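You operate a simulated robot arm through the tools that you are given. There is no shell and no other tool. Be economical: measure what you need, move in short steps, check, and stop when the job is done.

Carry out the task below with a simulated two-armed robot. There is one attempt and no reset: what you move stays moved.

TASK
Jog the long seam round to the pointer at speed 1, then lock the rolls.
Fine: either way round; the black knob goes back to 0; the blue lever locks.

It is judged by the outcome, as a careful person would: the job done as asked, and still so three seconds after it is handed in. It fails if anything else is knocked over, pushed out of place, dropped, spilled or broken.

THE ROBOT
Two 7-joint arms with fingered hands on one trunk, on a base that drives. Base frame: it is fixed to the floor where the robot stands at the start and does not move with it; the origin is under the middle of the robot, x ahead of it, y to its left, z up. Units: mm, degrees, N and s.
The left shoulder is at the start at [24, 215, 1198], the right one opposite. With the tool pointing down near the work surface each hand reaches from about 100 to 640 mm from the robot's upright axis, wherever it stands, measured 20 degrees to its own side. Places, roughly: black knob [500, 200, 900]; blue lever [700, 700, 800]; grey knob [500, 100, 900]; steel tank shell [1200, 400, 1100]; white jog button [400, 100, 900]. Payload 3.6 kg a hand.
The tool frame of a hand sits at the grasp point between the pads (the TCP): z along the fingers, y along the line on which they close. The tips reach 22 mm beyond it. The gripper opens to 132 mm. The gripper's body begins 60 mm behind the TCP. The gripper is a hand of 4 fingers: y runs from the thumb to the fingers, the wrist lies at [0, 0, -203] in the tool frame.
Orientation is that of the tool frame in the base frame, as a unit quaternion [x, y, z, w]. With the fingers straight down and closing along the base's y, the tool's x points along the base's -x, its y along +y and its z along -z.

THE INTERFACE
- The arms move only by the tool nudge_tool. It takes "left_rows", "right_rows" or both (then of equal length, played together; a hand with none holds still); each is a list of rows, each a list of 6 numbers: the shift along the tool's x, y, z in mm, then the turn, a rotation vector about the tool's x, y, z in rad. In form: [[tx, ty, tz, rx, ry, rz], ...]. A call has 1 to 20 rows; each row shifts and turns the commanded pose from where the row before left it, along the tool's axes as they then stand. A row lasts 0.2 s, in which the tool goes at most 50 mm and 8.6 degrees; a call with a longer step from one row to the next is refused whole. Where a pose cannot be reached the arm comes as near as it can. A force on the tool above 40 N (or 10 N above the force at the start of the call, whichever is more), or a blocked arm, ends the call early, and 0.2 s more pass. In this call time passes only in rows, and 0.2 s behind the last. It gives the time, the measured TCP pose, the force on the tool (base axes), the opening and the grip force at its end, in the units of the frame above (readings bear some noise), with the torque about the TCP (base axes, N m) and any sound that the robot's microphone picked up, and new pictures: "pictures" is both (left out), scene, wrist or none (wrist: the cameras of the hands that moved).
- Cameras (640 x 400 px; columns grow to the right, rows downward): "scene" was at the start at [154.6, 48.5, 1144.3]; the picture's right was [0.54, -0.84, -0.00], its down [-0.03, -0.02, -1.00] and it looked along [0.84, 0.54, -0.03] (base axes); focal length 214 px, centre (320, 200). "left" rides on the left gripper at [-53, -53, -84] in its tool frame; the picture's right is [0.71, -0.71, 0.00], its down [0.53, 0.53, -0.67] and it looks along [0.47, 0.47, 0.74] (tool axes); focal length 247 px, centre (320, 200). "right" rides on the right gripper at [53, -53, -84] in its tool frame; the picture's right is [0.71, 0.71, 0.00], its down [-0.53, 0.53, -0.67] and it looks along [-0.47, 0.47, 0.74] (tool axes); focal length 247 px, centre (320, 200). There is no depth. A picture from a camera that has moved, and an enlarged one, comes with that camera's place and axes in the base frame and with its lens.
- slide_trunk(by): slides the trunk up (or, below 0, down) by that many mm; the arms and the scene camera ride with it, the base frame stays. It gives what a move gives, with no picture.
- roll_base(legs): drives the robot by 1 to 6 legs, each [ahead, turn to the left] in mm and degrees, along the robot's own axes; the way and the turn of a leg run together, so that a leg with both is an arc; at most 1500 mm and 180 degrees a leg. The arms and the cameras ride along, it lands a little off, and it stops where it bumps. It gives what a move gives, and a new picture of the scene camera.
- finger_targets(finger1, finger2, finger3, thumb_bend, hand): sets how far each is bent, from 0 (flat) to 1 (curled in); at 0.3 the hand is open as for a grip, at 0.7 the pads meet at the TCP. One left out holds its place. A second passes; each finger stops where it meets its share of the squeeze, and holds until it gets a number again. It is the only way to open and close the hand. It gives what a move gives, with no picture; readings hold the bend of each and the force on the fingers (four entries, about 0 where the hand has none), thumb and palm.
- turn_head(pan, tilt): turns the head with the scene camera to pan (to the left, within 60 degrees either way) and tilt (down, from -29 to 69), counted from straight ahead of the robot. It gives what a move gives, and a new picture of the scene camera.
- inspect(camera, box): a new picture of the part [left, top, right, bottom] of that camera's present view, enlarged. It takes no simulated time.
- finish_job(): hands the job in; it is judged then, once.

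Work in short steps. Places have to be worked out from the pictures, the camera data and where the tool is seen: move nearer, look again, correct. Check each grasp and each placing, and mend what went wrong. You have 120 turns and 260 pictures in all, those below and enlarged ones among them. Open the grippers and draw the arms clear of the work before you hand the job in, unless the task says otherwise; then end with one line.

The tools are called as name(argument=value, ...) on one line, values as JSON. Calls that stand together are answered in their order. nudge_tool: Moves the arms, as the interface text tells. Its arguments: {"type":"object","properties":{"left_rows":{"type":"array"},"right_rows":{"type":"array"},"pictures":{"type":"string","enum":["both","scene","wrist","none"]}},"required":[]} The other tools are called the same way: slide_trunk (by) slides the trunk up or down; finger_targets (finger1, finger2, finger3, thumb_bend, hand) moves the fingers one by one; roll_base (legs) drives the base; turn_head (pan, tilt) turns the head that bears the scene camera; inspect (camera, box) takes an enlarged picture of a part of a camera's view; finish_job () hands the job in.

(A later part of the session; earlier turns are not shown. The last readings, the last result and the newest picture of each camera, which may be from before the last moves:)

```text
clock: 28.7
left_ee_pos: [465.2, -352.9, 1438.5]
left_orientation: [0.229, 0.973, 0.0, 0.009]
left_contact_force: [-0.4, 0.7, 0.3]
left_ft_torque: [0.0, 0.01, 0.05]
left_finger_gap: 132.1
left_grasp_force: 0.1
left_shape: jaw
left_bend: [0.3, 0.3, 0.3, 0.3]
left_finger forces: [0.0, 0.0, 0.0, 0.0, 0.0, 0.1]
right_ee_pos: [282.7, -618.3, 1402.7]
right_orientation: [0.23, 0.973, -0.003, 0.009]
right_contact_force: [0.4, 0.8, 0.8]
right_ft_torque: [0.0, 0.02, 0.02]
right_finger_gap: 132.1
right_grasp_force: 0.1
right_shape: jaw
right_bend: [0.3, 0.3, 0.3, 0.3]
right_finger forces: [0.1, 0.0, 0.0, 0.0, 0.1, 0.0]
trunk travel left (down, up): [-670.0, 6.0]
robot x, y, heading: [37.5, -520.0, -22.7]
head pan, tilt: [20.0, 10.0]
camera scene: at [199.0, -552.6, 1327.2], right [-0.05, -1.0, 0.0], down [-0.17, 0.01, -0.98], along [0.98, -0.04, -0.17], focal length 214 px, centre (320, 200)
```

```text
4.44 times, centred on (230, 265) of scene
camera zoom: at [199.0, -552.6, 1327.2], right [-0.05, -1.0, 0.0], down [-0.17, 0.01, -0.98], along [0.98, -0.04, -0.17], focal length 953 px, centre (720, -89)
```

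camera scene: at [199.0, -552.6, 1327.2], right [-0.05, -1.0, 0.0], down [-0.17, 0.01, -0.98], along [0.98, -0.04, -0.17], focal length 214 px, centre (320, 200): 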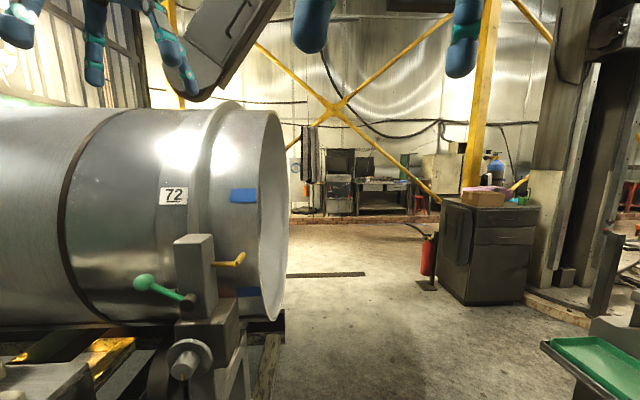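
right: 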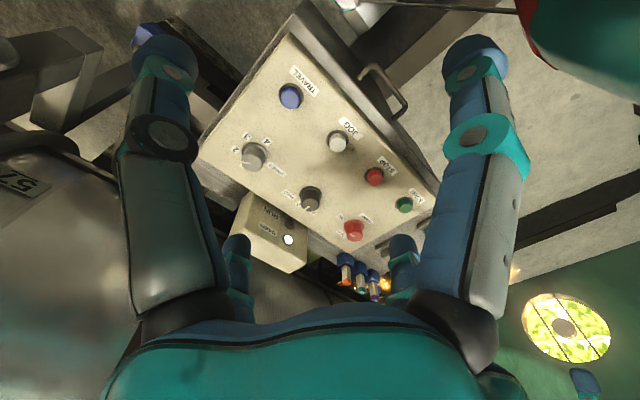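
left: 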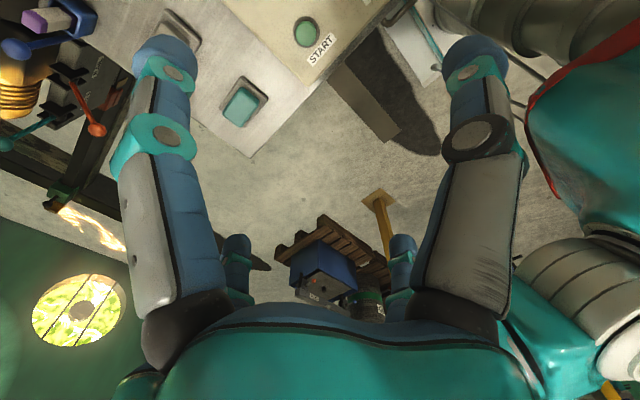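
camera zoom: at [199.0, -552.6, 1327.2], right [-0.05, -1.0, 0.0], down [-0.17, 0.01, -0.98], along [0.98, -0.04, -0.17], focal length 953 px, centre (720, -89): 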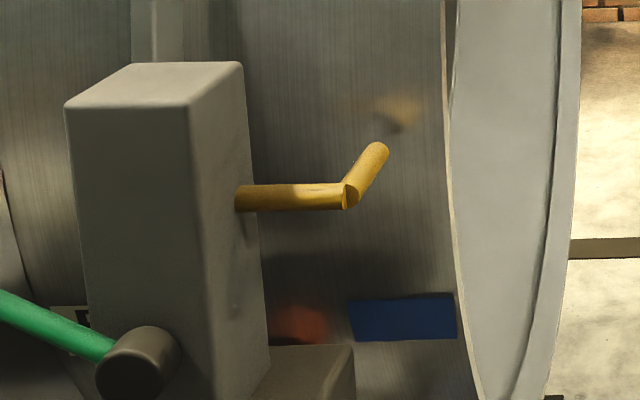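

The yellow bent pointer sits on the column, tip near (700, -384, 1100), pointing at the near flank of the shell. I drive back to face the bench, slightly right of the original spot.

roll_base(legs=[[0, -22], [-550, 0], [0, 45]])

turn_head(pan=10, tilt=35)

```text
clock: 35.3
left_ee_pos: [-26.2, 189.0, 1441.3]
left_orientation: [0.02, 1.0, 0.001, 0.009]
left_contact_force: [-0.6, 0.5, -0.2]
left_ft_torque: [-0.02, -0.03, 0.01]
left_finger_gap: 132.0
left_grasp_force: 0.1
left_shape: jaw
left_bend: [0.3, 0.3, 0.3, 0.3]
left_finger forces: [0.1, 0.1, 0.0, 0.1, 0.0, 0.1]
right_ee_pos: [-85.4, -129.5, 1402.3]
right_orientation: [0.023, 1.0, -0.002, 0.008]
right_contact_force: [-0.3, 0.4, -0.9]
right_ft_torque: [-0.01, 0.01, -0.01]
right_finger_gap: 132.1
right_grasp_force: 0.1
right_shape: jaw
right_bend: [0.3, 0.3, 0.3, 0.3]
right_finger forces: [0.1, 0.0, 0.1, 0.1, 0.1, 0.1]
trunk travel left (down, up): [-670.0, 6.0]
robot x, y, heading: [-352.1, -182.9, 1.1]
head pan, tilt: [20.0, 10.0]
stopped in leg 3: the robot was blocked; the commanded pose is now the measured one
camera scene: at [-187.0, -141.3, 1327.1], right [0.36, -0.93, 0.0], down [-0.16, -0.06, -0.98], along [0.92, 0.35, -0.18], focal length 214 px, centre (320, 200)
```

scene: 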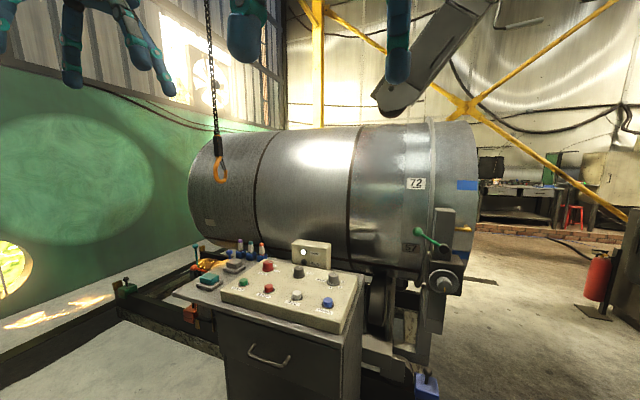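

```text
clock: 36.2
left_ee_pos: [-26.1, 186.0, 1441.0]
left_orientation: [0.021, 1.0, 0.001, 0.009]
left_contact_force: [-0.8, 0.7, 0.4]
left_ft_torque: [0.0, -0.01, 0.0]
left_finger_gap: 131.7
left_grasp_force: 0.0
left_shape: jaw
left_bend: [0.3, 0.3, 0.3, 0.3]
left_finger forces: [0.0, 0.0, 0.0, 0.0, 0.1, 0.1]
right_ee_pos: [-85.0, -132.9, 1403.8]
right_orientation: [0.022, 1.0, -0.001, 0.008]
right_contact_force: [-0.4, -0.5, -0.4]
right_ft_torque: [-0.02, 0.01, 0.03]
right_finger_gap: 132.1
right_grasp_force: 0.2
right_shape: jaw
right_bend: [0.3, 0.3, 0.3, 0.3]
right_finger forces: [0.0, 0.0, 0.1, 0.1, 0.0, 0.0]
trunk travel left (down, up): [-670.0, 6.0]
robot x, y, heading: [-351.1, -177.0, 0.8]
head pan, tilt: [10.0, 35.0]
camera scene: at [-187.7, -160.1, 1287.1], right [0.19, -0.98, 0.0], down [-0.56, -0.11, -0.82], along [0.8, 0.16, -0.57], focal length 214 px, centre (320, 200)
```

scene: 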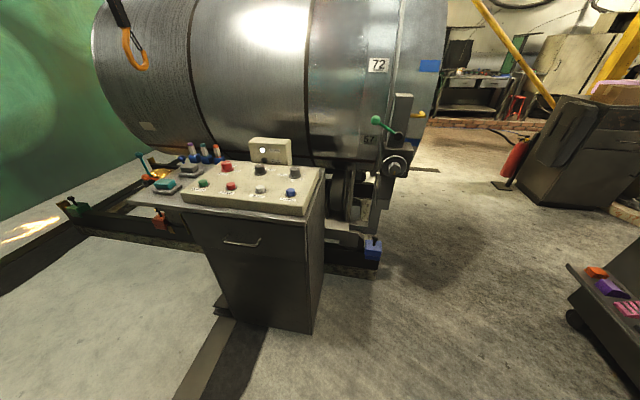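

Facing the bench. An S-curve forward brings me back to about (-20, -100) in front of the panel.

roll_base(legs=[[170, 25], [170, -26]])

turn_head(pan=20, tilt=50)

```text
clock: 39.2
left_ee_pos: [314.2, 257.6, 1440.6]
left_orientation: [0.028, 1.0, 0.002, 0.008]
left_contact_force: [-0.6, 0.0, 0.7]
left_ft_torque: [0.01, 0.03, 0.0]
left_finger_gap: 132.0
left_grasp_force: 0.0
left_shape: jaw
left_bend: [0.3, 0.3, 0.3, 0.3]
left_finger forces: [0.1, 0.0, 0.0, 0.0, 0.0, 0.0]
right_ee_pos: [251.1, -59.7, 1402.7]
right_orientation: [0.031, 0.999, 0.0, 0.009]
right_contact_force: [-0.7, -0.7, 0.3]
right_ft_torque: [-0.03, 0.04, 0.03]
right_finger_gap: 132.0
right_grasp_force: 0.1
right_shape: jaw
right_bend: [0.3, 0.3, 0.3, 0.3]
right_finger forces: [0.0, 0.0, 0.1, 0.1, 0.0, 0.0]
trunk travel left (down, up): [-670.0, 6.0]
robot x, y, heading: [-18.0, -88.1, -0.0]
head pan, tilt: [10.0, 35.0]
camera scene: at [147.4, -77.7, 1287.0], right [0.17, -0.99, 0.0], down [-0.57, -0.1, -0.82], along [0.81, 0.14, -0.57], focal length 214 px, centre (320, 200)
```

scene: 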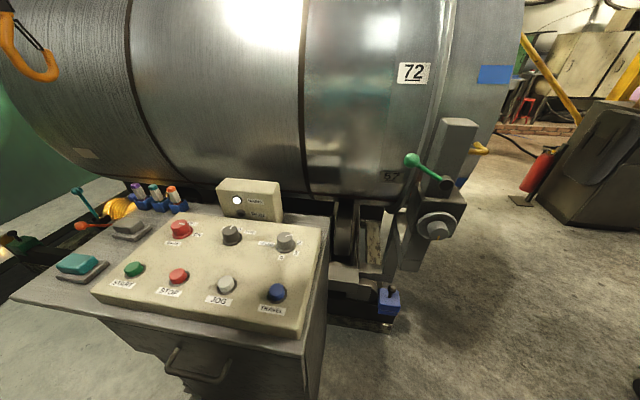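

```text
clock: 40.0
left_ee_pos: [310.9, 257.5, 1441.3]
left_orientation: [0.028, 1.0, 0.002, 0.008]
left_contact_force: [-0.3, -0.8, 0.2]
left_ft_torque: [-0.01, -0.01, 0.0]
left_finger_gap: 132.0
left_grasp_force: 0.0
left_shape: jaw
left_bend: [0.3, 0.3, 0.3, 0.3]
left_finger forces: [0.1, 0.0, 0.1, 0.1, 0.1, 0.0]
right_ee_pos: [249.2, -59.5, 1402.6]
right_orientation: [0.031, 0.999, -0.001, 0.009]
right_contact_force: [-0.3, 0.2, 0.1]
right_ft_torque: [0.02, 0.03, -0.01]
right_finger_gap: 131.9
right_grasp_force: 0.1
right_shape: jaw
right_bend: [0.3, 0.3, 0.3, 0.3]
right_finger forces: [0.1, 0.1, 0.1, 0.1, 0.0, 0.0]
trunk travel left (down, up): [-670.0, 6.0]
robot x, y, heading: [-20.5, -92.1, 0.1]
head pan, tilt: [20.0, 50.0]
camera scene: at [131.8, -66.7, 1265.4], right [0.34, -0.94, 0.0], down [-0.72, -0.26, -0.64], along [0.6, 0.22, -0.77], focal length 214 px, centre (320, 200)
```

scene: 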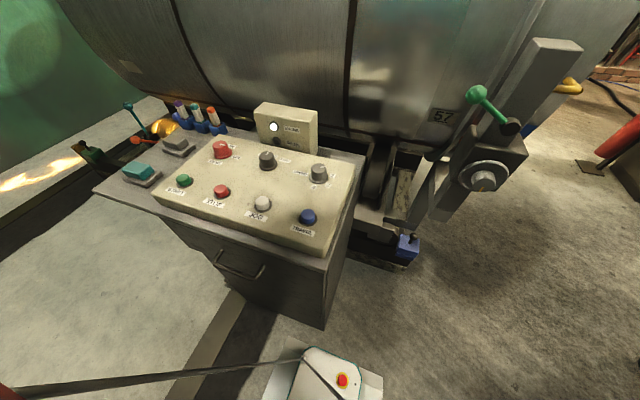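

Good spot at (-20, -92), heading 0. I zoom on the panel to read the dials and measure positions.

inspect(camera="scene", box=[240, 120, 360, 195])

inspect(camera="scene", box=[140, 110, 380, 260])

inspect(camera="left", box=[320, 0, 480, 100])

inspect(camera="right", box=[220, 60, 460, 210])

```text
5.33 times, centred on (300, 158) of scene
camera zoom: at [131.8, -66.7, 1265.4], right [0.34, -0.94, 0.0], down [-0.72, -0.26, -0.64], along [0.6, 0.22, -0.77], focal length 1144 px, centre (427, 427)
```

zoom: 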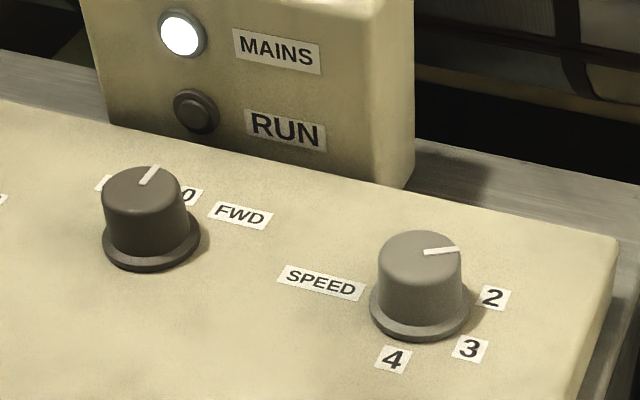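

```text
2.67 times, centred on (260, 185) of scene
camera zoom: at [131.8, -66.7, 1265.4], right [0.34, -0.94, 0.0], down [-0.72, -0.26, -0.64], along [0.6, 0.22, -0.77], focal length 572 px, centre (480, 240)
```

zoom: 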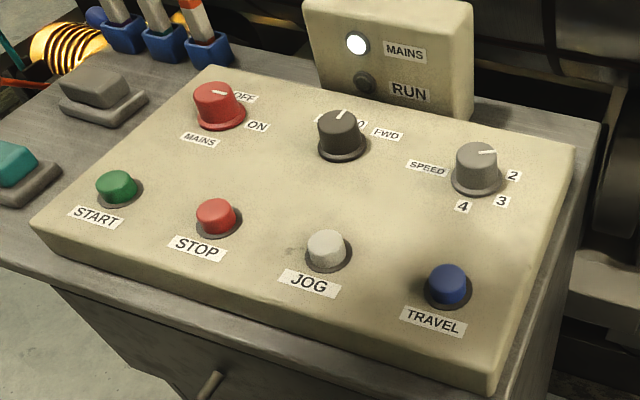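

```text
4.00 times, centred on (400, 50) of left
camera zoom: at [361.5, 202.0, 1524.8], right [-0.75, -0.67, -0.01], down [-0.51, 0.55, 0.66], along [-0.43, 0.5, -0.75], focal length 988 px, centre (0, 800)
```

zoom: 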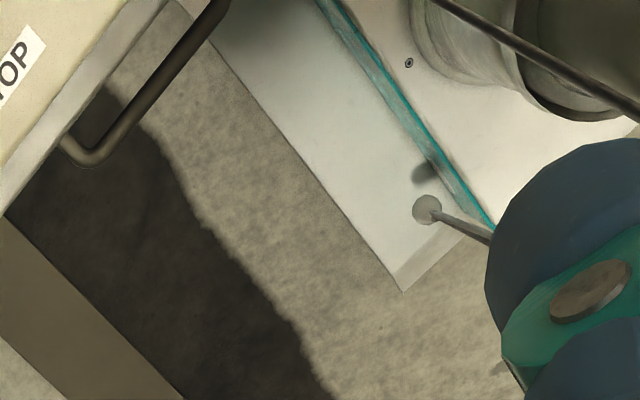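

```text
2.67 times, centred on (340, 135) of right
camera zoom: at [192.2, -110.3, 1486.8], right [-0.66, 0.75, -0.01], down [0.54, 0.49, 0.68], along [0.51, 0.44, -0.74], focal length 659 px, centre (267, 373)
```

zoom: 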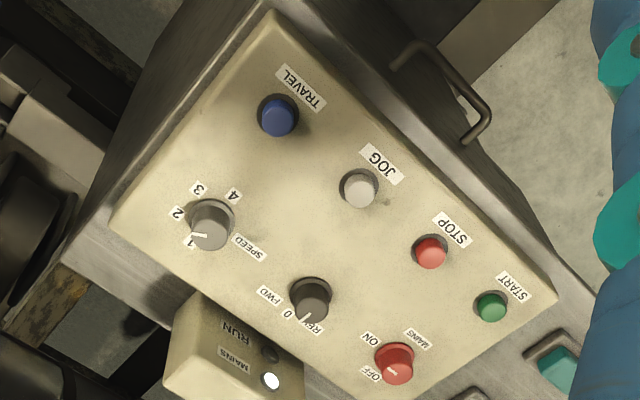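

I zoom further on the speed dial and black dial with the right camera.

inspect(camera="right", box=[290, 115, 370, 165])

inspect(camera="right", box=[320, 155, 400, 205])

```text
8.00 times, centred on (330, 140) of right
camera zoom: at [192.2, -110.3, 1486.8], right [-0.66, 0.75, -0.01], down [0.54, 0.49, 0.68], along [0.51, 0.44, -0.74], focal length 1976 px, centre (240, 680)
```

zoom: 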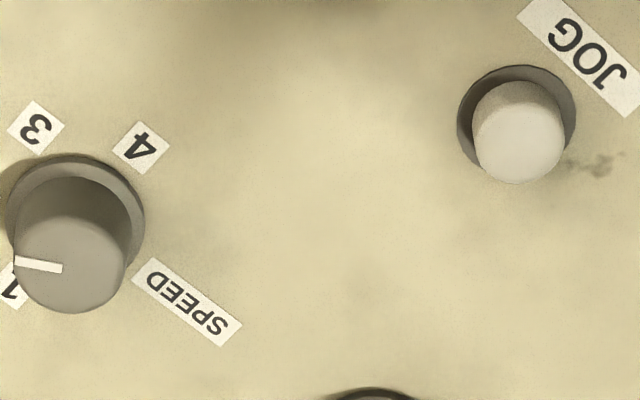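

```text
8.00 times, centred on (360, 180) of right
camera zoom: at [192.2, -110.3, 1486.8], right [-0.66, 0.75, -0.01], down [0.54, 0.49, 0.68], along [0.51, 0.44, -0.74], focal length 1976 px, centre (0, 360)
```

zoom: 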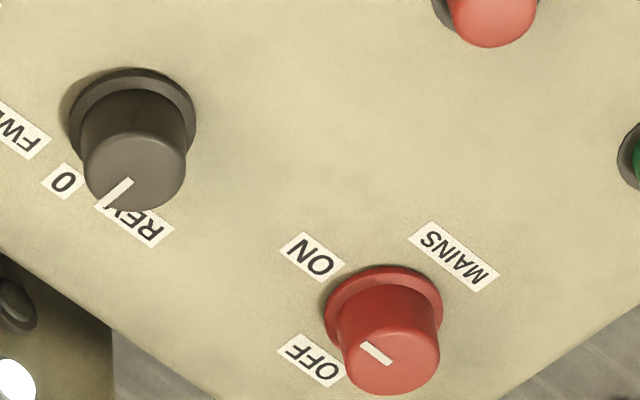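

The speed dial is at 2 and needs turning counter-clockwise to 1; the black knob is at 0 and mains is on. I move the left hand above the grey speed knob, tilting with the sloped panel.

nudge_tool(left_rows=[[-16.5, -18.2, 40, 0, 0, 0], [-16.5, -18.2, 40, 0, 0, 0], [-16.5, -18.2, 40, 0, 0, 0], [-16.5, -18.2, 40, 0, 0, 0], [-16.5, -18.2, 40, 0, 0, 0], [-16.5, -18.2, 40, 0, 0, 0], [-16.5, -18.2, 40, 0, 0, 0], [-16.5, -18.2, 40, 0, 0, 0], [-16.5, -18.2, 40, 0, 0, 0], [-16.5, -18.2, 40, 0, 0, 0], [0, 0, 0, 0, -0.13, 0], [0, 0, 0, 0, -0.13, 0]])

```text
clock: 42.5
left_ee_pos: [474.2, 68.3, 1043.5]
left_orientation: [0.029, 0.99, -0.003, 0.14]
left_contact_force: [0.9, -1.1, -0.1]
left_ft_torque: [-0.01, 0.01, 0.01]
left_finger_gap: 132.1
left_grasp_force: 0.1
left_shape: jaw
left_bend: [0.3, 0.3, 0.3, 0.3]
left_finger forces: [0.1, 0.0, 0.0, 0.1, 0.0, 0.0]
right_ee_pos: [249.1, -59.5, 1403.2]
right_orientation: [0.03, 1.0, 0.0, 0.009]
right_contact_force: [0.3, -0.1, 0.2]
right_ft_torque: [0.01, -0.02, -0.01]
right_finger_gap: 132.1
right_grasp_force: 0.1
right_shape: jaw
right_bend: [0.3, 0.3, 0.3, 0.3]
right_finger forces: [0.0, 0.1, 0.1, 0.0, 0.1, 0.1]
trunk travel left (down, up): [-670.0, 6.0]
robot x, y, heading: [-21.3, -92.1, 0.1]
head pan, tilt: [20.0, 50.0]
camera scene: at [131.8, -66.5, 1265.4], right [0.34, -0.94, 0.0], down [-0.72, -0.26, -0.64], along [0.6, 0.22, -0.77], focal length 214 px, centre (320, 200)
camera left: at [500.0, 14.4, 1137.5], right [-0.72, -0.67, -0.2], down [-0.66, 0.56, 0.5], along [-0.22, 0.49, -0.84], focal length 247 px, centre (320, 200)
```

scene: 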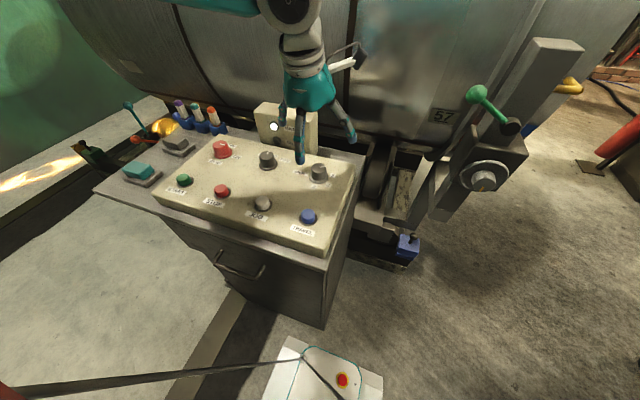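
left: 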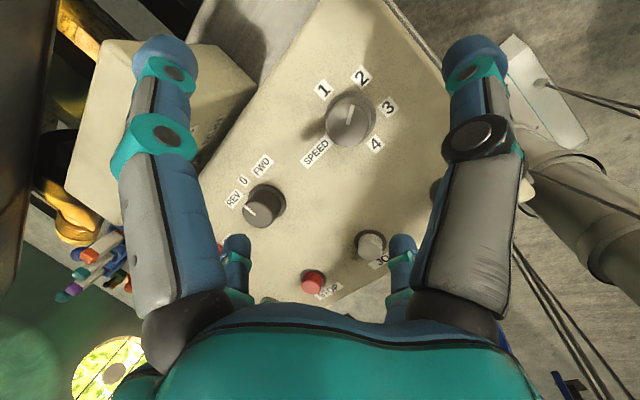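

The view from the left wrist is clear: speed knob near (479, 64, ~935). I go part of the way down with a lateral correction.

nudge_tool(left_rows=[[12, -2, 30, 0, 0, 0], [12, -2, 30, 0, 0, 0]], pictures="wrist")

inspect(camera="scene", box=[220, 70, 380, 220])

```text
clock: 43.1
left_ee_pos: [467.9, 62.7, 979.5]
left_orientation: [0.028, 0.99, -0.003, 0.139]
left_contact_force: [-0.3, 0.0, -0.4]
left_ft_torque: [-0.02, -0.02, -0.02]
left_finger_gap: 132.0
left_grasp_force: 0.0
left_shape: jaw
left_bend: [0.3, 0.3, 0.3, 0.3]
left_finger forces: [0.0, 0.1, 0.0, 0.0, 0.0, 0.0]
right_ee_pos: [249.1, -59.1, 1403.2]
right_orientation: [0.03, 1.0, 0.0, 0.009]
right_contact_force: [-0.8, 0.4, -0.9]
right_ft_torque: [0.0, 0.02, 0.01]
right_finger_gap: 132.0
right_grasp_force: 0.1
right_shape: jaw
right_bend: [0.3, 0.3, 0.3, 0.3]
right_finger forces: [0.1, 0.0, 0.1, 0.1, 0.0, 0.1]
trunk travel left (down, up): [-670.0, 6.0]
robot x, y, heading: [-14.2, -90.7, -0.1]
head pan, tilt: [20.0, 50.0]
camera left: at [493.4, 8.4, 1072.8], right [-0.72, -0.67, -0.2], down [-0.66, 0.56, 0.5], along [-0.22, 0.49, -0.84], focal length 247 px, centre (320, 200)
```

left: 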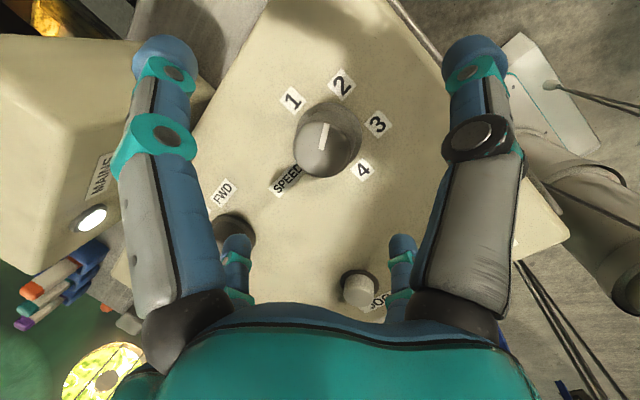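

```text
2.67 times, centred on (300, 145) of scene
camera zoom: at [132.1, -66.6, 1265.3], right [0.34, -0.94, 0.0], down [-0.72, -0.26, -0.64], along [0.6, 0.22, -0.77], focal length 572 px, centre (373, 347)
```

zoom: 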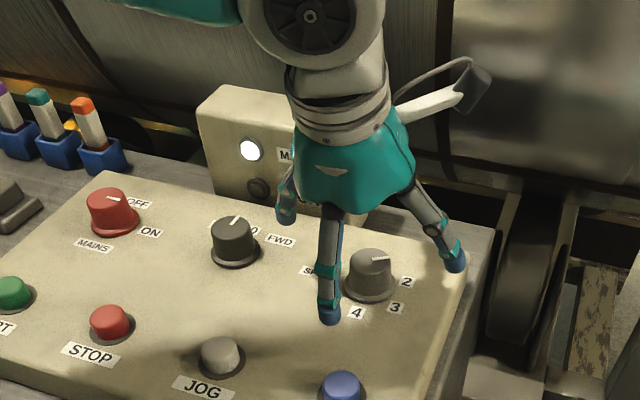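

The knob top is about 31 mm further along, slightly to the thumb side. I shift and descend in small steps.

nudge_tool(left_rows=[[-1, -7, 12, 0, 0, 0], [0, 0, 14, 0, 0, 0]], pictures="wrist")

inspect(camera="scene", box=[260, 100, 380, 200])

```text
clock: 43.8
left_ee_pos: [474.4, 56.8, 954.3]
left_orientation: [0.028, 0.99, -0.003, 0.138]
left_contact_force: [-0.7, -1.0, -0.7]
left_ft_torque: [0.02, 0.0, 0.0]
left_finger_gap: 132.0
left_grasp_force: 0.1
left_shape: jaw
left_bend: [0.3, 0.3, 0.3, 0.3]
left_finger forces: [0.1, 0.0, 0.0, 0.0, 0.0, 0.1]
right_ee_pos: [248.7, -59.0, 1404.1]
right_orientation: [0.03, 1.0, -0.001, 0.009]
right_contact_force: [-0.7, 0.4, 0.4]
right_ft_torque: [-0.01, 0.0, 0.0]
right_finger_gap: 131.9
right_grasp_force: 0.0
right_shape: jaw
right_bend: [0.3, 0.3, 0.3, 0.3]
right_finger forces: [0.0, 0.0, 0.0, 0.0, 0.1, 0.0]
trunk travel left (down, up): [-670.0, 6.0]
robot x, y, heading: [-17.8, -93.0, 0.1]
head pan, tilt: [20.0, 50.0]
camera left: at [500.3, 1.9, 1048.0], right [-0.72, -0.67, -0.2], down [-0.66, 0.56, 0.5], along [-0.22, 0.49, -0.84], focal length 247 px, centre (320, 200)
```

left: 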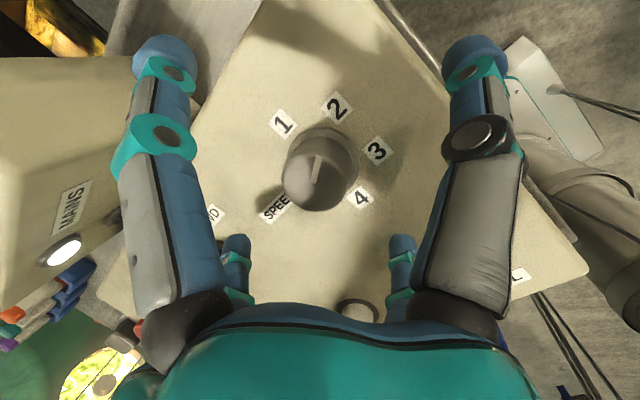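

```text
4.00 times, centred on (320, 150) of scene
camera zoom: at [132.0, -66.2, 1265.3], right [0.34, -0.94, 0.0], down [-0.72, -0.26, -0.64], along [0.6, 0.22, -0.77], focal length 858 px, centre (320, 400)
```

zoom: 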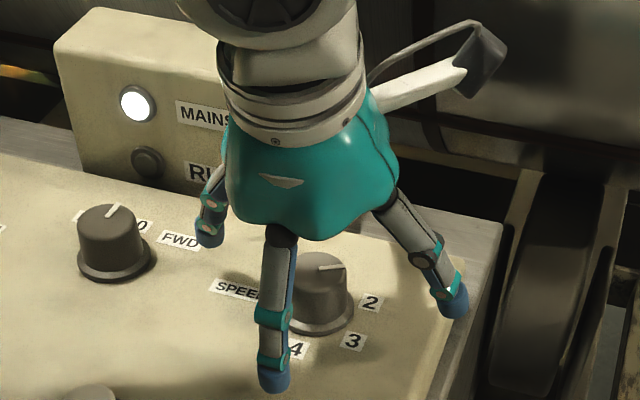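

Knob top is still ~19 mm beyond the TCP. I descend further so that the pads surround the knob.

nudge_tool(left_rows=[[1, -1, 12, 0, 0, 0], [0, 0, 10, 0, 0, 0], [0, 0, 6, 0, 0, 0]], pictures="wrist")

inspect(camera="scene", box=[260, 100, 380, 200])

```text
clock: 44.4
left_ee_pos: [486.2, 54.4, 943.6]
left_orientation: [0.028, 0.989, -0.005, 0.146]
left_contact_force: [-2.2, -0.1, 9.4]
left_ft_torque: [0.12, 0.87, -0.05]
left_finger_gap: 132.0
left_grasp_force: 0.1
left_shape: jaw
left_bend: [0.3, 0.3, 0.22, 0.3]
left_finger forces: [0.1, 0.0, 10.1, 0.0, 0.1, 0.1]
right_ee_pos: [248.4, -59.7, 1404.6]
right_orientation: [0.031, 0.999, 0.0, 0.009]
right_contact_force: [0.1, 0.0, 0.8]
right_ft_torque: [0.0, 0.03, 0.05]
right_finger_gap: 131.9
right_grasp_force: 0.1
right_shape: jaw
right_bend: [0.3, 0.3, 0.3, 0.3]
right_finger forces: [0.0, 0.1, 0.0, 0.1, 0.0, 0.0]
trunk travel left (down, up): [-670.0, 6.0]
robot x, y, heading: [-16.2, -91.5, -0.4]
head pan, tilt: [20.0, 50.0]
stopped in row 3 (left hand): the force on the tool passed its limit at 46 N (the readings are from after the stop); the commanded pose is now the measured one
camera left: at [509.7, 0.4, 1038.5], right [-0.72, -0.67, -0.2], down [-0.67, 0.56, 0.49], along [-0.21, 0.48, -0.85], focal length 247 px, centre (320, 200)
```

left: 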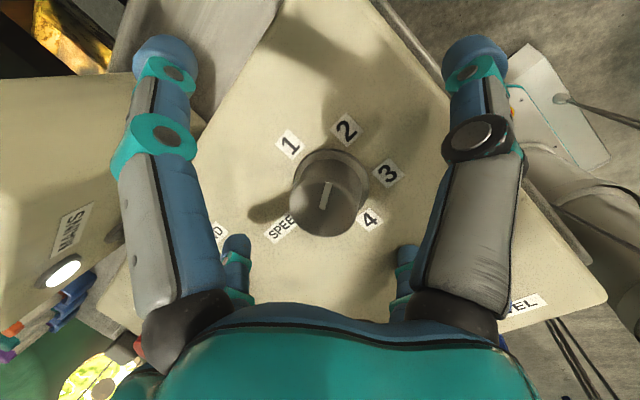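

```text
4.00 times, centred on (320, 150) of scene
camera zoom: at [131.3, -66.4, 1265.4], right [0.34, -0.94, 0.0], down [-0.72, -0.26, -0.64], along [0.6, 0.22, -0.77], focal length 858 px, centre (320, 400)
```

zoom: 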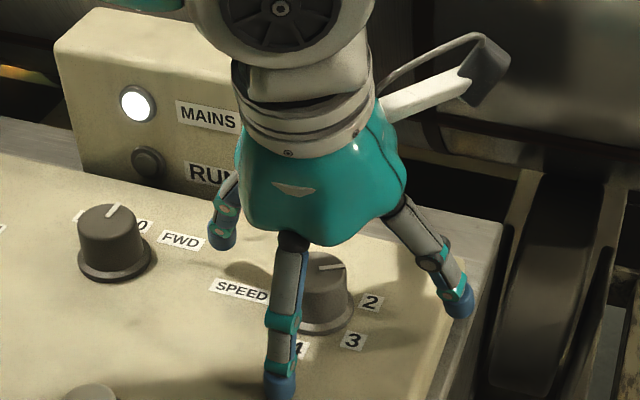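

The front finger touched the panel; the knob is now centred at TCP level. I back off 5 mm and begin closing.

nudge_tool(left_rows=[[0, 0, -5, 0, 0, 0]], pictures="none")

finger_targets(hand="left", finger1=0.5, finger2=0.5, finger3=0.5, thumb_bend=0.5)

inspect(camera="left", box=[0, 0, 640, 400])

inspect(camera="scene", box=[260, 100, 380, 200])

```text
clock: 44.8
left_ee_pos: [483.5, 54.4, 947.1]
left_orientation: [0.027, 0.989, -0.004, 0.146]
left_contact_force: [0.1, -0.1, 0.1]
left_ft_torque: [0.02, 0.03, 0.0]
left_finger_gap: 131.9
left_grasp_force: 0.1
left_shape: jaw
left_bend: [0.3, 0.3, 0.3, 0.3]
left_finger forces: [0.1, 0.1, 0.0, 0.0, 0.0, 0.0]
right_ee_pos: [247.7, -59.2, 1403.7]
right_orientation: [0.03, 1.0, -0.001, 0.008]
right_contact_force: [0.4, 0.5, -0.4]
right_ft_torque: [-0.03, 0.01, -0.02]
right_finger_gap: 131.8
right_grasp_force: 0.0
right_shape: jaw
right_bend: [0.3, 0.3, 0.3, 0.3]
right_finger forces: [0.0, 0.0, 0.0, 0.1, 0.0, 0.0]
trunk travel left (down, up): [-670.0, 6.0]
robot x, y, heading: [-22.4, -91.9, -0.2]
head pan, tilt: [20.0, 50.0]
```

```text
clock: 45.8
left_ee_pos: [484.1, 55.4, 948.0]
left_orientation: [0.027, 0.989, -0.004, 0.145]
left_contact_force: [-0.4, -1.1, 0.4]
left_ft_torque: [-0.02, -0.01, -0.01]
left_finger_gap: 41.2
left_grasp_force: 0.0
left_shape: fingers
left_bend: [0.5, 0.5, 0.5, 0.5]
left_finger forces: [0.0, 0.1, 0.0, 0.0, 0.0, 0.0]
right_ee_pos: [249.6, -59.0, 1404.2]
right_orientation: [0.031, 0.999, 0.0, 0.009]
right_contact_force: [0.4, 0.1, 0.8]
right_ft_torque: [-0.01, 0.01, -0.01]
right_finger_gap: 132.0
right_grasp_force: 0.1
right_shape: jaw
right_bend: [0.3, 0.3, 0.3, 0.3]
right_finger forces: [0.1, 0.0, 0.0, 0.0, 0.0, 0.0]
trunk travel left (down, up): [-670.0, 6.0]
robot x, y, heading: [-18.9, -90.4, -0.2]
head pan, tilt: [20.0, 50.0]
```

```text
1.00 times, centred on (320, 200) of left (not enlarged: the box is as wide or as high as the picture)
camera zoom: at [508.2, 0.9, 1042.0], right [-0.72, -0.67, -0.2], down [-0.67, 0.56, 0.49], along [-0.21, 0.49, -0.85], focal length 247 px, centre (320, 200)
```

zoom: 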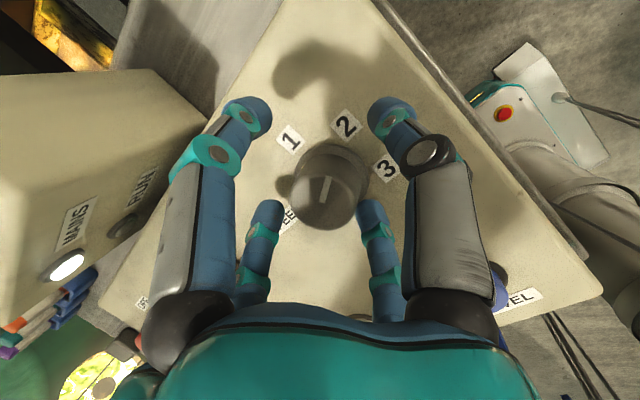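

```text
4.00 times, centred on (320, 150) of scene
camera zoom: at [131.9, -66.4, 1265.3], right [0.34, -0.94, 0.0], down [-0.72, -0.26, -0.64], along [0.6, 0.22, -0.77], focal length 858 px, centre (320, 400)
```

zoom: 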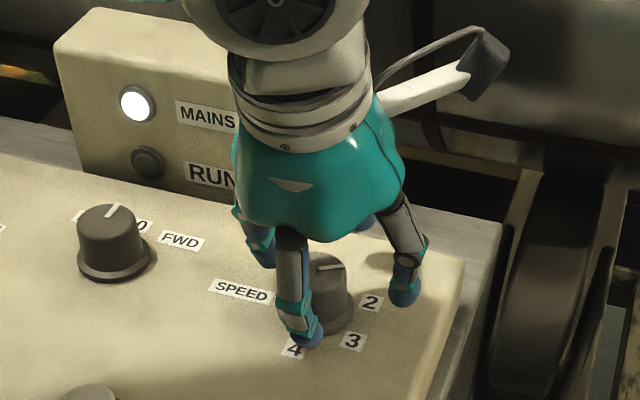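

The fingers now ring the knob loosely. I descend ~12 mm with a slight centring and then close.

nudge_tool(left_rows=[[0, -1, 6, 0, 0, 0], [0, -1, 6, 0, 0, 0]], pictures="none")

inspect(camera="left", box=[160, 50, 480, 350])

inspect(camera="scene", box=[260, 100, 380, 200])

```text
clock: 46.4
left_ee_pos: [483.5, 50.5, 940.9]
left_orientation: [0.028, 0.988, -0.005, 0.149]
left_contact_force: [-13.9, 8.5, 39.8]
left_ft_torque: [0.37, 1.58, -0.19]
left_finger_gap: 41.3
left_grasp_force: 20.1
left_shape: fingers
left_bend: [0.5, 0.5, 0.48, 0.5]
left_finger forces: [0.0, 0.0, 40.0, 0.0, 0.1, 0.1]
right_ee_pos: [242.8, -57.9, 1405.2]
right_orientation: [0.031, 0.999, -0.001, 0.012]
right_contact_force: [-0.2, 0.7, 0.0]
right_ft_torque: [-0.01, -0.02, 0.0]
right_finger_gap: 132.0
right_grasp_force: 0.0
right_shape: jaw
right_bend: [0.3, 0.3, 0.3, 0.3]
right_finger forces: [0.0, 0.0, 0.1, 0.0, 0.0, 0.0]
trunk travel left (down, up): [-670.0, 6.0]
robot x, y, heading: [-17.7, -91.1, -0.1]
head pan, tilt: [20.0, 50.0]
```

```text
1.33 times, centred on (320, 200) of left
camera zoom: at [508.4, -2.6, 1036.4], right [-0.71, -0.67, -0.21], down [-0.67, 0.56, 0.48], along [-0.21, 0.48, -0.85], focal length 329 px, centre (320, 200)
```

zoom: 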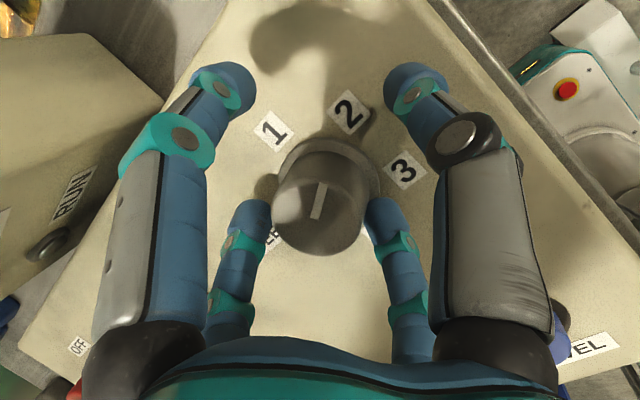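

```text
4.00 times, centred on (320, 150) of scene
camera zoom: at [126.4, -66.5, 1266.5], right [0.34, -0.94, 0.0], down [-0.72, -0.26, -0.65], along [0.61, 0.22, -0.76], focal length 858 px, centre (320, 400)
```

zoom: 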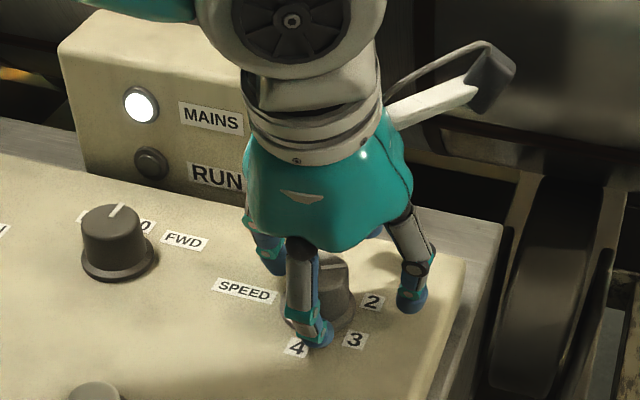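

The hand is centred with the TCP ~8 mm below the knob top; the front finger just stands on the panel. I lift 4 mm and close on the knob.

nudge_tool(left_rows=[[0, 1, -5, 0, 0, 0]], pictures="none")

finger_targets(hand="left", finger1=0.66, finger2=0.66, finger3=0.66, thumb_bend=0.66)

inspect(camera="left", box=[160, 50, 480, 350])

```text
clock: 46.8
left_ee_pos: [483.8, 52.0, 941.9]
left_orientation: [0.027, 0.989, -0.004, 0.147]
left_contact_force: [-6.4, -0.3, 21.4]
left_ft_torque: [0.07, 0.81, 0.04]
left_finger_gap: 41.1
left_grasp_force: 10.4
left_shape: fingers
left_bend: [0.5, 0.5, 0.5, 0.5]
left_finger forces: [0.0, 0.1, 21.9, 0.1, 0.0, 0.1]
right_ee_pos: [246.9, -60.1, 1404.1]
right_orientation: [0.03, 0.999, -0.001, 0.01]
right_contact_force: [0.9, -0.1, -0.1]
right_ft_torque: [0.01, -0.02, 0.03]
right_finger_gap: 131.8
right_grasp_force: 0.1
right_shape: jaw
right_bend: [0.3, 0.3, 0.3, 0.3]
right_finger forces: [0.0, 0.0, 0.0, 0.1, 0.0, 0.0]
trunk travel left (down, up): [-670.0, 6.0]
robot x, y, heading: [-20.5, -90.2, 0.1]
head pan, tilt: [20.0, 50.0]
```

```text
clock: 47.8
left_ee_pos: [483.1, 52.3, 940.9]
left_orientation: [0.028, 0.989, -0.004, 0.146]
left_contact_force: [-14.0, -1.6, 12.2]
left_ft_torque: [-0.15, 0.79, 0.23]
left_finger_gap: 3.4
left_grasp_force: 17.1
left_shape: fingers
left_bend: [0.66, 0.56, 0.54, 0.66]
left_finger forces: [0.0, 7.0, 28.4, 0.0, 0.1, 0.0]
right_ee_pos: [245.3, -60.5, 1404.1]
right_orientation: [0.03, 0.999, -0.001, 0.01]
right_contact_force: [0.7, 0.2, -0.1]
right_ft_torque: [0.0, 0.0, -0.01]
right_finger_gap: 131.9
right_grasp_force: 0.0
right_shape: jaw
right_bend: [0.3, 0.3, 0.3, 0.3]
right_finger forces: [0.0, 0.1, 0.1, 0.0, 0.0, 0.1]
trunk travel left (down, up): [-670.0, 6.0]
robot x, y, heading: [-18.3, -92.4, -0.5]
head pan, tilt: [20.0, 50.0]
```

```text
1.33 times, centred on (320, 200) of left
camera zoom: at [507.3, -1.7, 1036.1], right [-0.72, -0.67, -0.2], down [-0.67, 0.56, 0.49], along [-0.21, 0.49, -0.85], focal length 329 px, centre (320, 200)
```

zoom: 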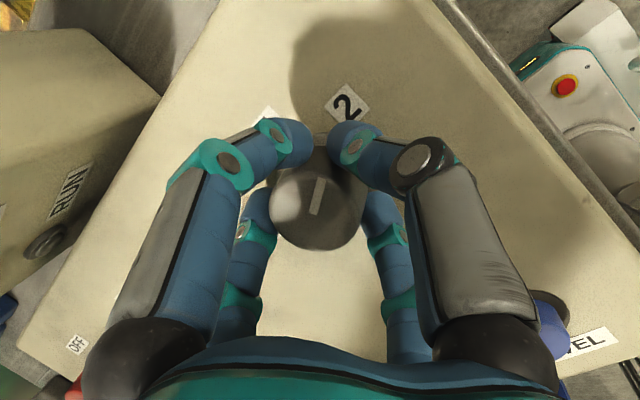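

The knob is offset about (+5,+7) mm in the tool frame, so only two fingers touch it. I reopen, shift and close again.

finger_targets(hand="left", finger1=0.46, finger2=0.46, finger3=0.46, thumb_bend=0.46)

nudge_tool(left_rows=[[0, 0, -4, 0, 0, 0], [6, 8, 0, 0, 0, 0]], pictures="wrist")

inspect(camera="scene", box=[270, 110, 370, 200])

```text
clock: 48.8
left_ee_pos: [485.3, 52.3, 942.7]
left_orientation: [0.028, 0.989, -0.003, 0.147]
left_contact_force: [-2.3, -3.1, 18.3]
left_ft_torque: [-0.07, 0.6, 0.06]
left_finger_gap: 49.8
left_grasp_force: 10.9
left_shape: fingers
left_bend: [0.46, 0.46, 0.5, 0.46]
left_finger forces: [0.1, 0.0, 21.3, 0.1, 0.0, 0.0]
right_ee_pos: [246.9, -59.1, 1404.6]
right_orientation: [0.03, 0.999, 0.0, 0.009]
right_contact_force: [-0.5, 0.0, 0.9]
right_ft_torque: [-0.02, 0.0, -0.02]
right_finger_gap: 132.4
right_grasp_force: 0.0
right_shape: jaw
right_bend: [0.3, 0.3, 0.3, 0.3]
right_finger forces: [0.0, 0.0, 0.0, 0.0, 0.0, 0.0]
trunk travel left (down, up): [-670.0, 6.0]
robot x, y, heading: [-18.5, -91.8, -0.1]
head pan, tilt: [20.0, 50.0]
```

```text
clock: 49.4
left_ee_pos: [479.2, 63.9, 943.9]
left_orientation: [0.028, 0.989, -0.003, 0.147]
left_contact_force: [0.5, -0.6, 7.7]
left_ft_torque: [0.0, 0.18, 0.02]
left_finger_gap: 49.8
left_grasp_force: 4.0
left_shape: fingers
left_bend: [0.46, 0.46, 0.5, 0.46]
left_finger forces: [0.0, 0.1, 7.7, 0.1, 0.0, 0.0]
right_ee_pos: [248.4, -59.2, 1405.0]
right_orientation: [0.031, 0.999, 0.0, 0.009]
right_contact_force: [0.7, -0.1, -1.0]
right_ft_torque: [0.0, 0.01, 0.01]
right_finger_gap: 132.2
right_grasp_force: 0.0
right_shape: jaw
right_bend: [0.3, 0.3, 0.3, 0.3]
right_finger forces: [0.0, 0.1, 0.0, 0.1, 0.0, 0.0]
trunk travel left (down, up): [-670.0, 6.0]
robot x, y, heading: [-17.9, -94.1, -0.1]
head pan, tilt: [20.0, 50.0]
camera left: at [503.3, 9.2, 1037.7], right [-0.72, -0.67, -0.21], down [-0.67, 0.56, 0.49], along [-0.21, 0.49, -0.85], focal length 247 px, centre (320, 200)
```

left: 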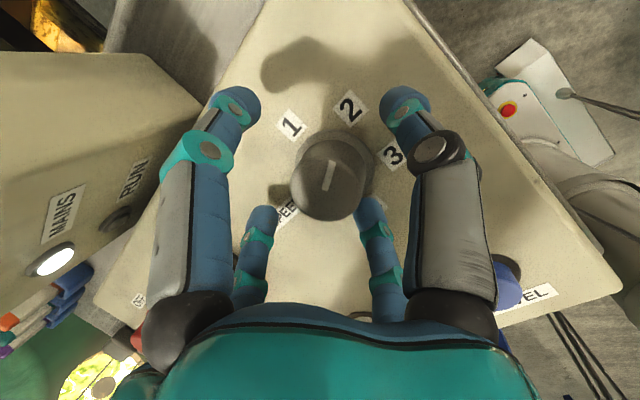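

```text
4.44 times, centred on (320, 155) of scene
camera zoom: at [130.9, -66.5, 1265.4], right [0.34, -0.94, 0.0], down [-0.72, -0.26, -0.64], along [0.6, 0.22, -0.77], focal length 953 px, centre (320, 400)
```

zoom: 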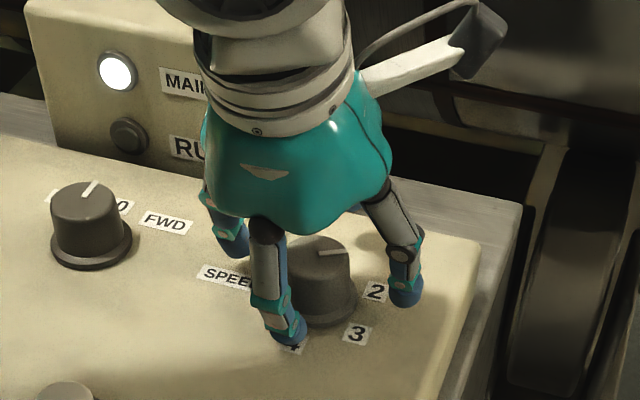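

The panel slope is only about 6°, less than my tilt, which is why the front finger lands first. I lift, straighten the tool and look again.

nudge_tool(left_rows=[[0, 0, -15, 0, 0, 0], [0, 0, 0, 0, 0.1, 0], [0, 0, 0, 0, 0.09, 0]], pictures="none")

finger_targets(hand="left", finger1=0.49, finger2=0.49, finger3=0.49, thumb_bend=0.49)

inspect(camera="left", box=[0, 0, 640, 400])

```text
clock: 50.2
left_ee_pos: [473.3, 62.4, 957.5]
left_orientation: [0.028, 0.998, -0.001, 0.05]
left_contact_force: [0.4, 0.2, -0.2]
left_ft_torque: [0.01, 0.0, 0.0]
left_finger_gap: 50.2
left_grasp_force: 0.0
left_shape: fingers
left_bend: [0.46, 0.46, 0.46, 0.46]
left_finger forces: [0.0, 0.1, 0.0, 0.0, 0.1, 0.0]
right_ee_pos: [249.7, -59.8, 1403.9]
right_orientation: [0.032, 0.999, 0.0, 0.009]
right_contact_force: [0.2, -0.7, -0.5]
right_ft_torque: [0.01, 0.03, -0.01]
right_finger_gap: 131.9
right_grasp_force: 0.1
right_shape: jaw
right_bend: [0.3, 0.3, 0.3, 0.3]
right_finger forces: [0.0, 0.1, 0.0, 0.1, 0.0, 0.0]
trunk travel left (down, up): [-670.0, 6.0]
robot x, y, heading: [-20.0, -88.9, 0.2]
head pan, tilt: [20.0, 50.0]
```

```text
clock: 51.2
left_ee_pos: [474.5, 60.9, 957.3]
left_orientation: [0.027, 0.998, -0.001, 0.051]
left_contact_force: [0.7, 0.4, 0.6]
left_ft_torque: [-0.03, 0.02, -0.02]
left_finger_gap: 43.5
left_grasp_force: 0.0
left_shape: fingers
left_bend: [0.49, 0.49, 0.49, 0.49]
left_finger forces: [0.0, 0.0, 0.0, 0.1, 0.1, 0.1]
right_ee_pos: [249.7, -60.0, 1403.8]
right_orientation: [0.031, 0.999, 0.0, 0.008]
right_contact_force: [0.3, 0.1, -0.1]
right_ft_torque: [-0.02, -0.02, 0.0]
right_finger_gap: 131.7
right_grasp_force: 0.0
right_shape: jaw
right_bend: [0.3, 0.3, 0.3, 0.3]
right_finger forces: [0.0, 0.0, 0.0, 0.0, 0.0, 0.1]
trunk travel left (down, up): [-670.0, 6.0]
robot x, y, heading: [-19.2, -91.1, -0.3]
head pan, tilt: [20.0, 50.0]
```

```text
1.00 times, centred on (320, 200) of left (not enlarged: the box is as wide or as high as the picture)
camera zoom: at [517.0, 6.7, 1045.0], right [-0.74, -0.67, -0.07], down [-0.56, 0.56, 0.61], along [-0.37, 0.49, -0.79], focal length 247 px, centre (320, 200)
```

zoom: 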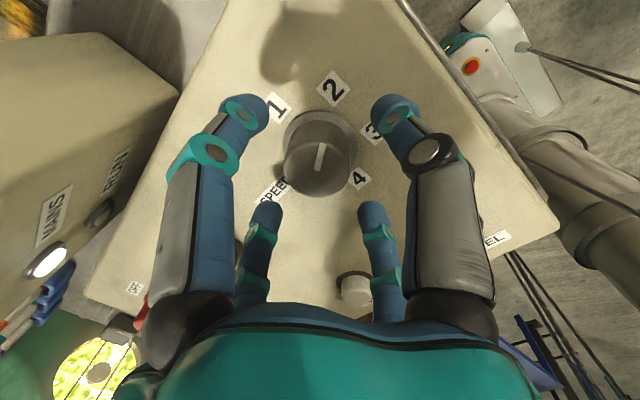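

Now the knob is centred (within ~2 mm) about 22 mm below the TCP. I descend straight, stopping if the fingertips meet something.

nudge_tool(left_rows=[[-2, -2, 12, 0, 0, 0], [0, 0, 8, 0, 0, 0], [0, 0, 5, 0, 0, 0]], pictures="wrist")

inspect(camera="scene", box=[270, 110, 370, 200])

```text
clock: 52.0
left_ee_pos: [479.6, 59.6, 937.4]
left_orientation: [0.028, 0.998, -0.002, 0.055]
left_contact_force: [-3.5, 3.4, 33.7]
left_ft_torque: [0.17, 1.48, -0.17]
left_finger_gap: 43.5
left_grasp_force: 17.2
left_shape: fingers
left_bend: [0.49, 0.49, 0.46, 0.49]
left_finger forces: [0.1, 0.0, 34.6, 0.1, 0.1, 0.0]
right_ee_pos: [245.1, -60.1, 1405.1]
right_orientation: [0.03, 0.999, 0.0, 0.01]
right_contact_force: [-0.1, 0.1, 0.1]
right_ft_torque: [-0.03, 0.0, -0.03]
right_finger_gap: 132.0
right_grasp_force: 0.0
right_shape: jaw
right_bend: [0.3, 0.3, 0.3, 0.3]
right_finger forces: [0.1, 0.0, 0.0, 0.0, 0.0, 0.0]
trunk travel left (down, up): [-670.0, 6.0]
robot x, y, heading: [-17.0, -95.9, -0.1]
head pan, tilt: [20.0, 50.0]
camera left: at [520.9, 4.9, 1025.2], right [-0.74, -0.67, -0.08], down [-0.57, 0.56, 0.61], along [-0.36, 0.49, -0.79], focal length 247 px, centre (320, 200)
```

left: 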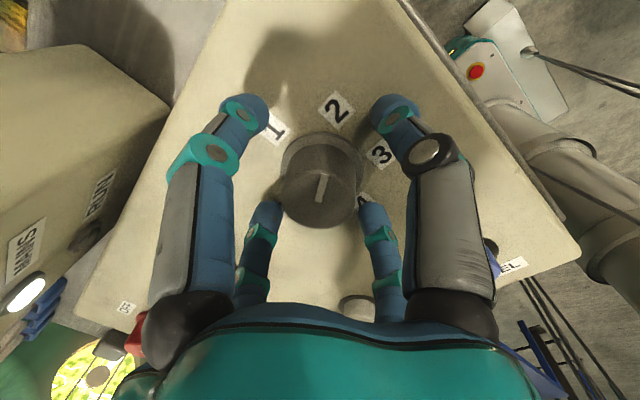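

```text
4.44 times, centred on (320, 155) of scene
camera zoom: at [127.9, -66.8, 1266.3], right [0.34, -0.94, 0.0], down [-0.72, -0.26, -0.64], along [0.61, 0.22, -0.76], focal length 953 px, centre (320, 400)
```

zoom: 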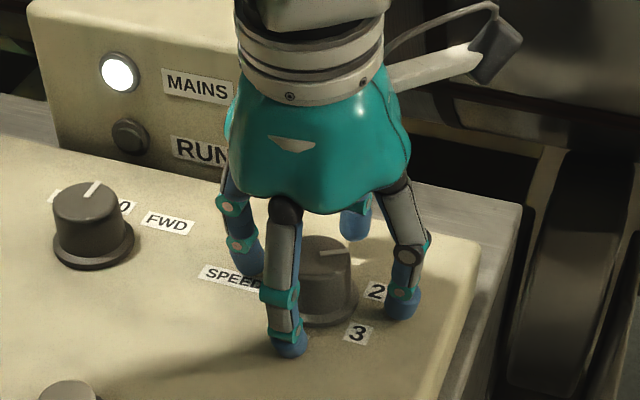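

The panel is practically level (tip contact gives ~906 mm on both tries). I lift slightly, make the tool vertical, recentre, then close.

nudge_tool(left_rows=[[0, 0, -6, 0, 0, 0], [-1, -1, 0, 0, 0.11, 0], [0, 0, 3, 0, 0, 0]], pictures="wrist")

```text
clock: 52.8
left_ee_pos: [479.2, 59.9, 935.9]
left_orientation: [0.028, 1.0, 0.0, -0.005]
left_contact_force: [0.8, -0.2, -0.2]
left_ft_torque: [-0.02, 0.0, 0.02]
left_finger_gap: 43.4
left_grasp_force: 0.0
left_shape: fingers
left_bend: [0.49, 0.49, 0.49, 0.49]
left_finger forces: [0.0, 0.1, 0.0, 0.0, 0.0, 0.0]
right_ee_pos: [248.8, -58.8, 1404.3]
right_orientation: [0.031, 0.999, 0.0, 0.009]
right_contact_force: [0.9, -0.4, 0.4]
right_ft_torque: [-0.01, 0.02, 0.02]
right_finger_gap: 131.9
right_grasp_force: 0.0
right_shape: jaw
right_bend: [0.3, 0.3, 0.3, 0.3]
right_finger forces: [0.0, 0.0, 0.0, 0.0, 0.0, 0.1]
trunk travel left (down, up): [-670.0, 6.0]
robot x, y, heading: [-12.9, -94.3, -0.1]
head pan, tilt: [20.0, 50.0]
camera left: at [530.3, 4.6, 1017.8], right [-0.75, -0.67, 0.01], down [-0.49, 0.55, 0.67], along [-0.45, 0.5, -0.74], focal length 247 px, centre (320, 200)
```

left: 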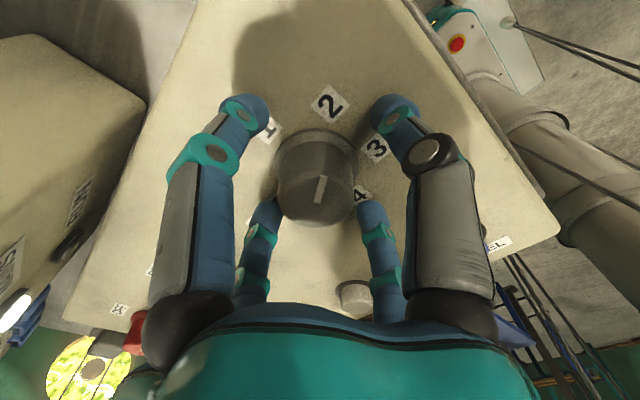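

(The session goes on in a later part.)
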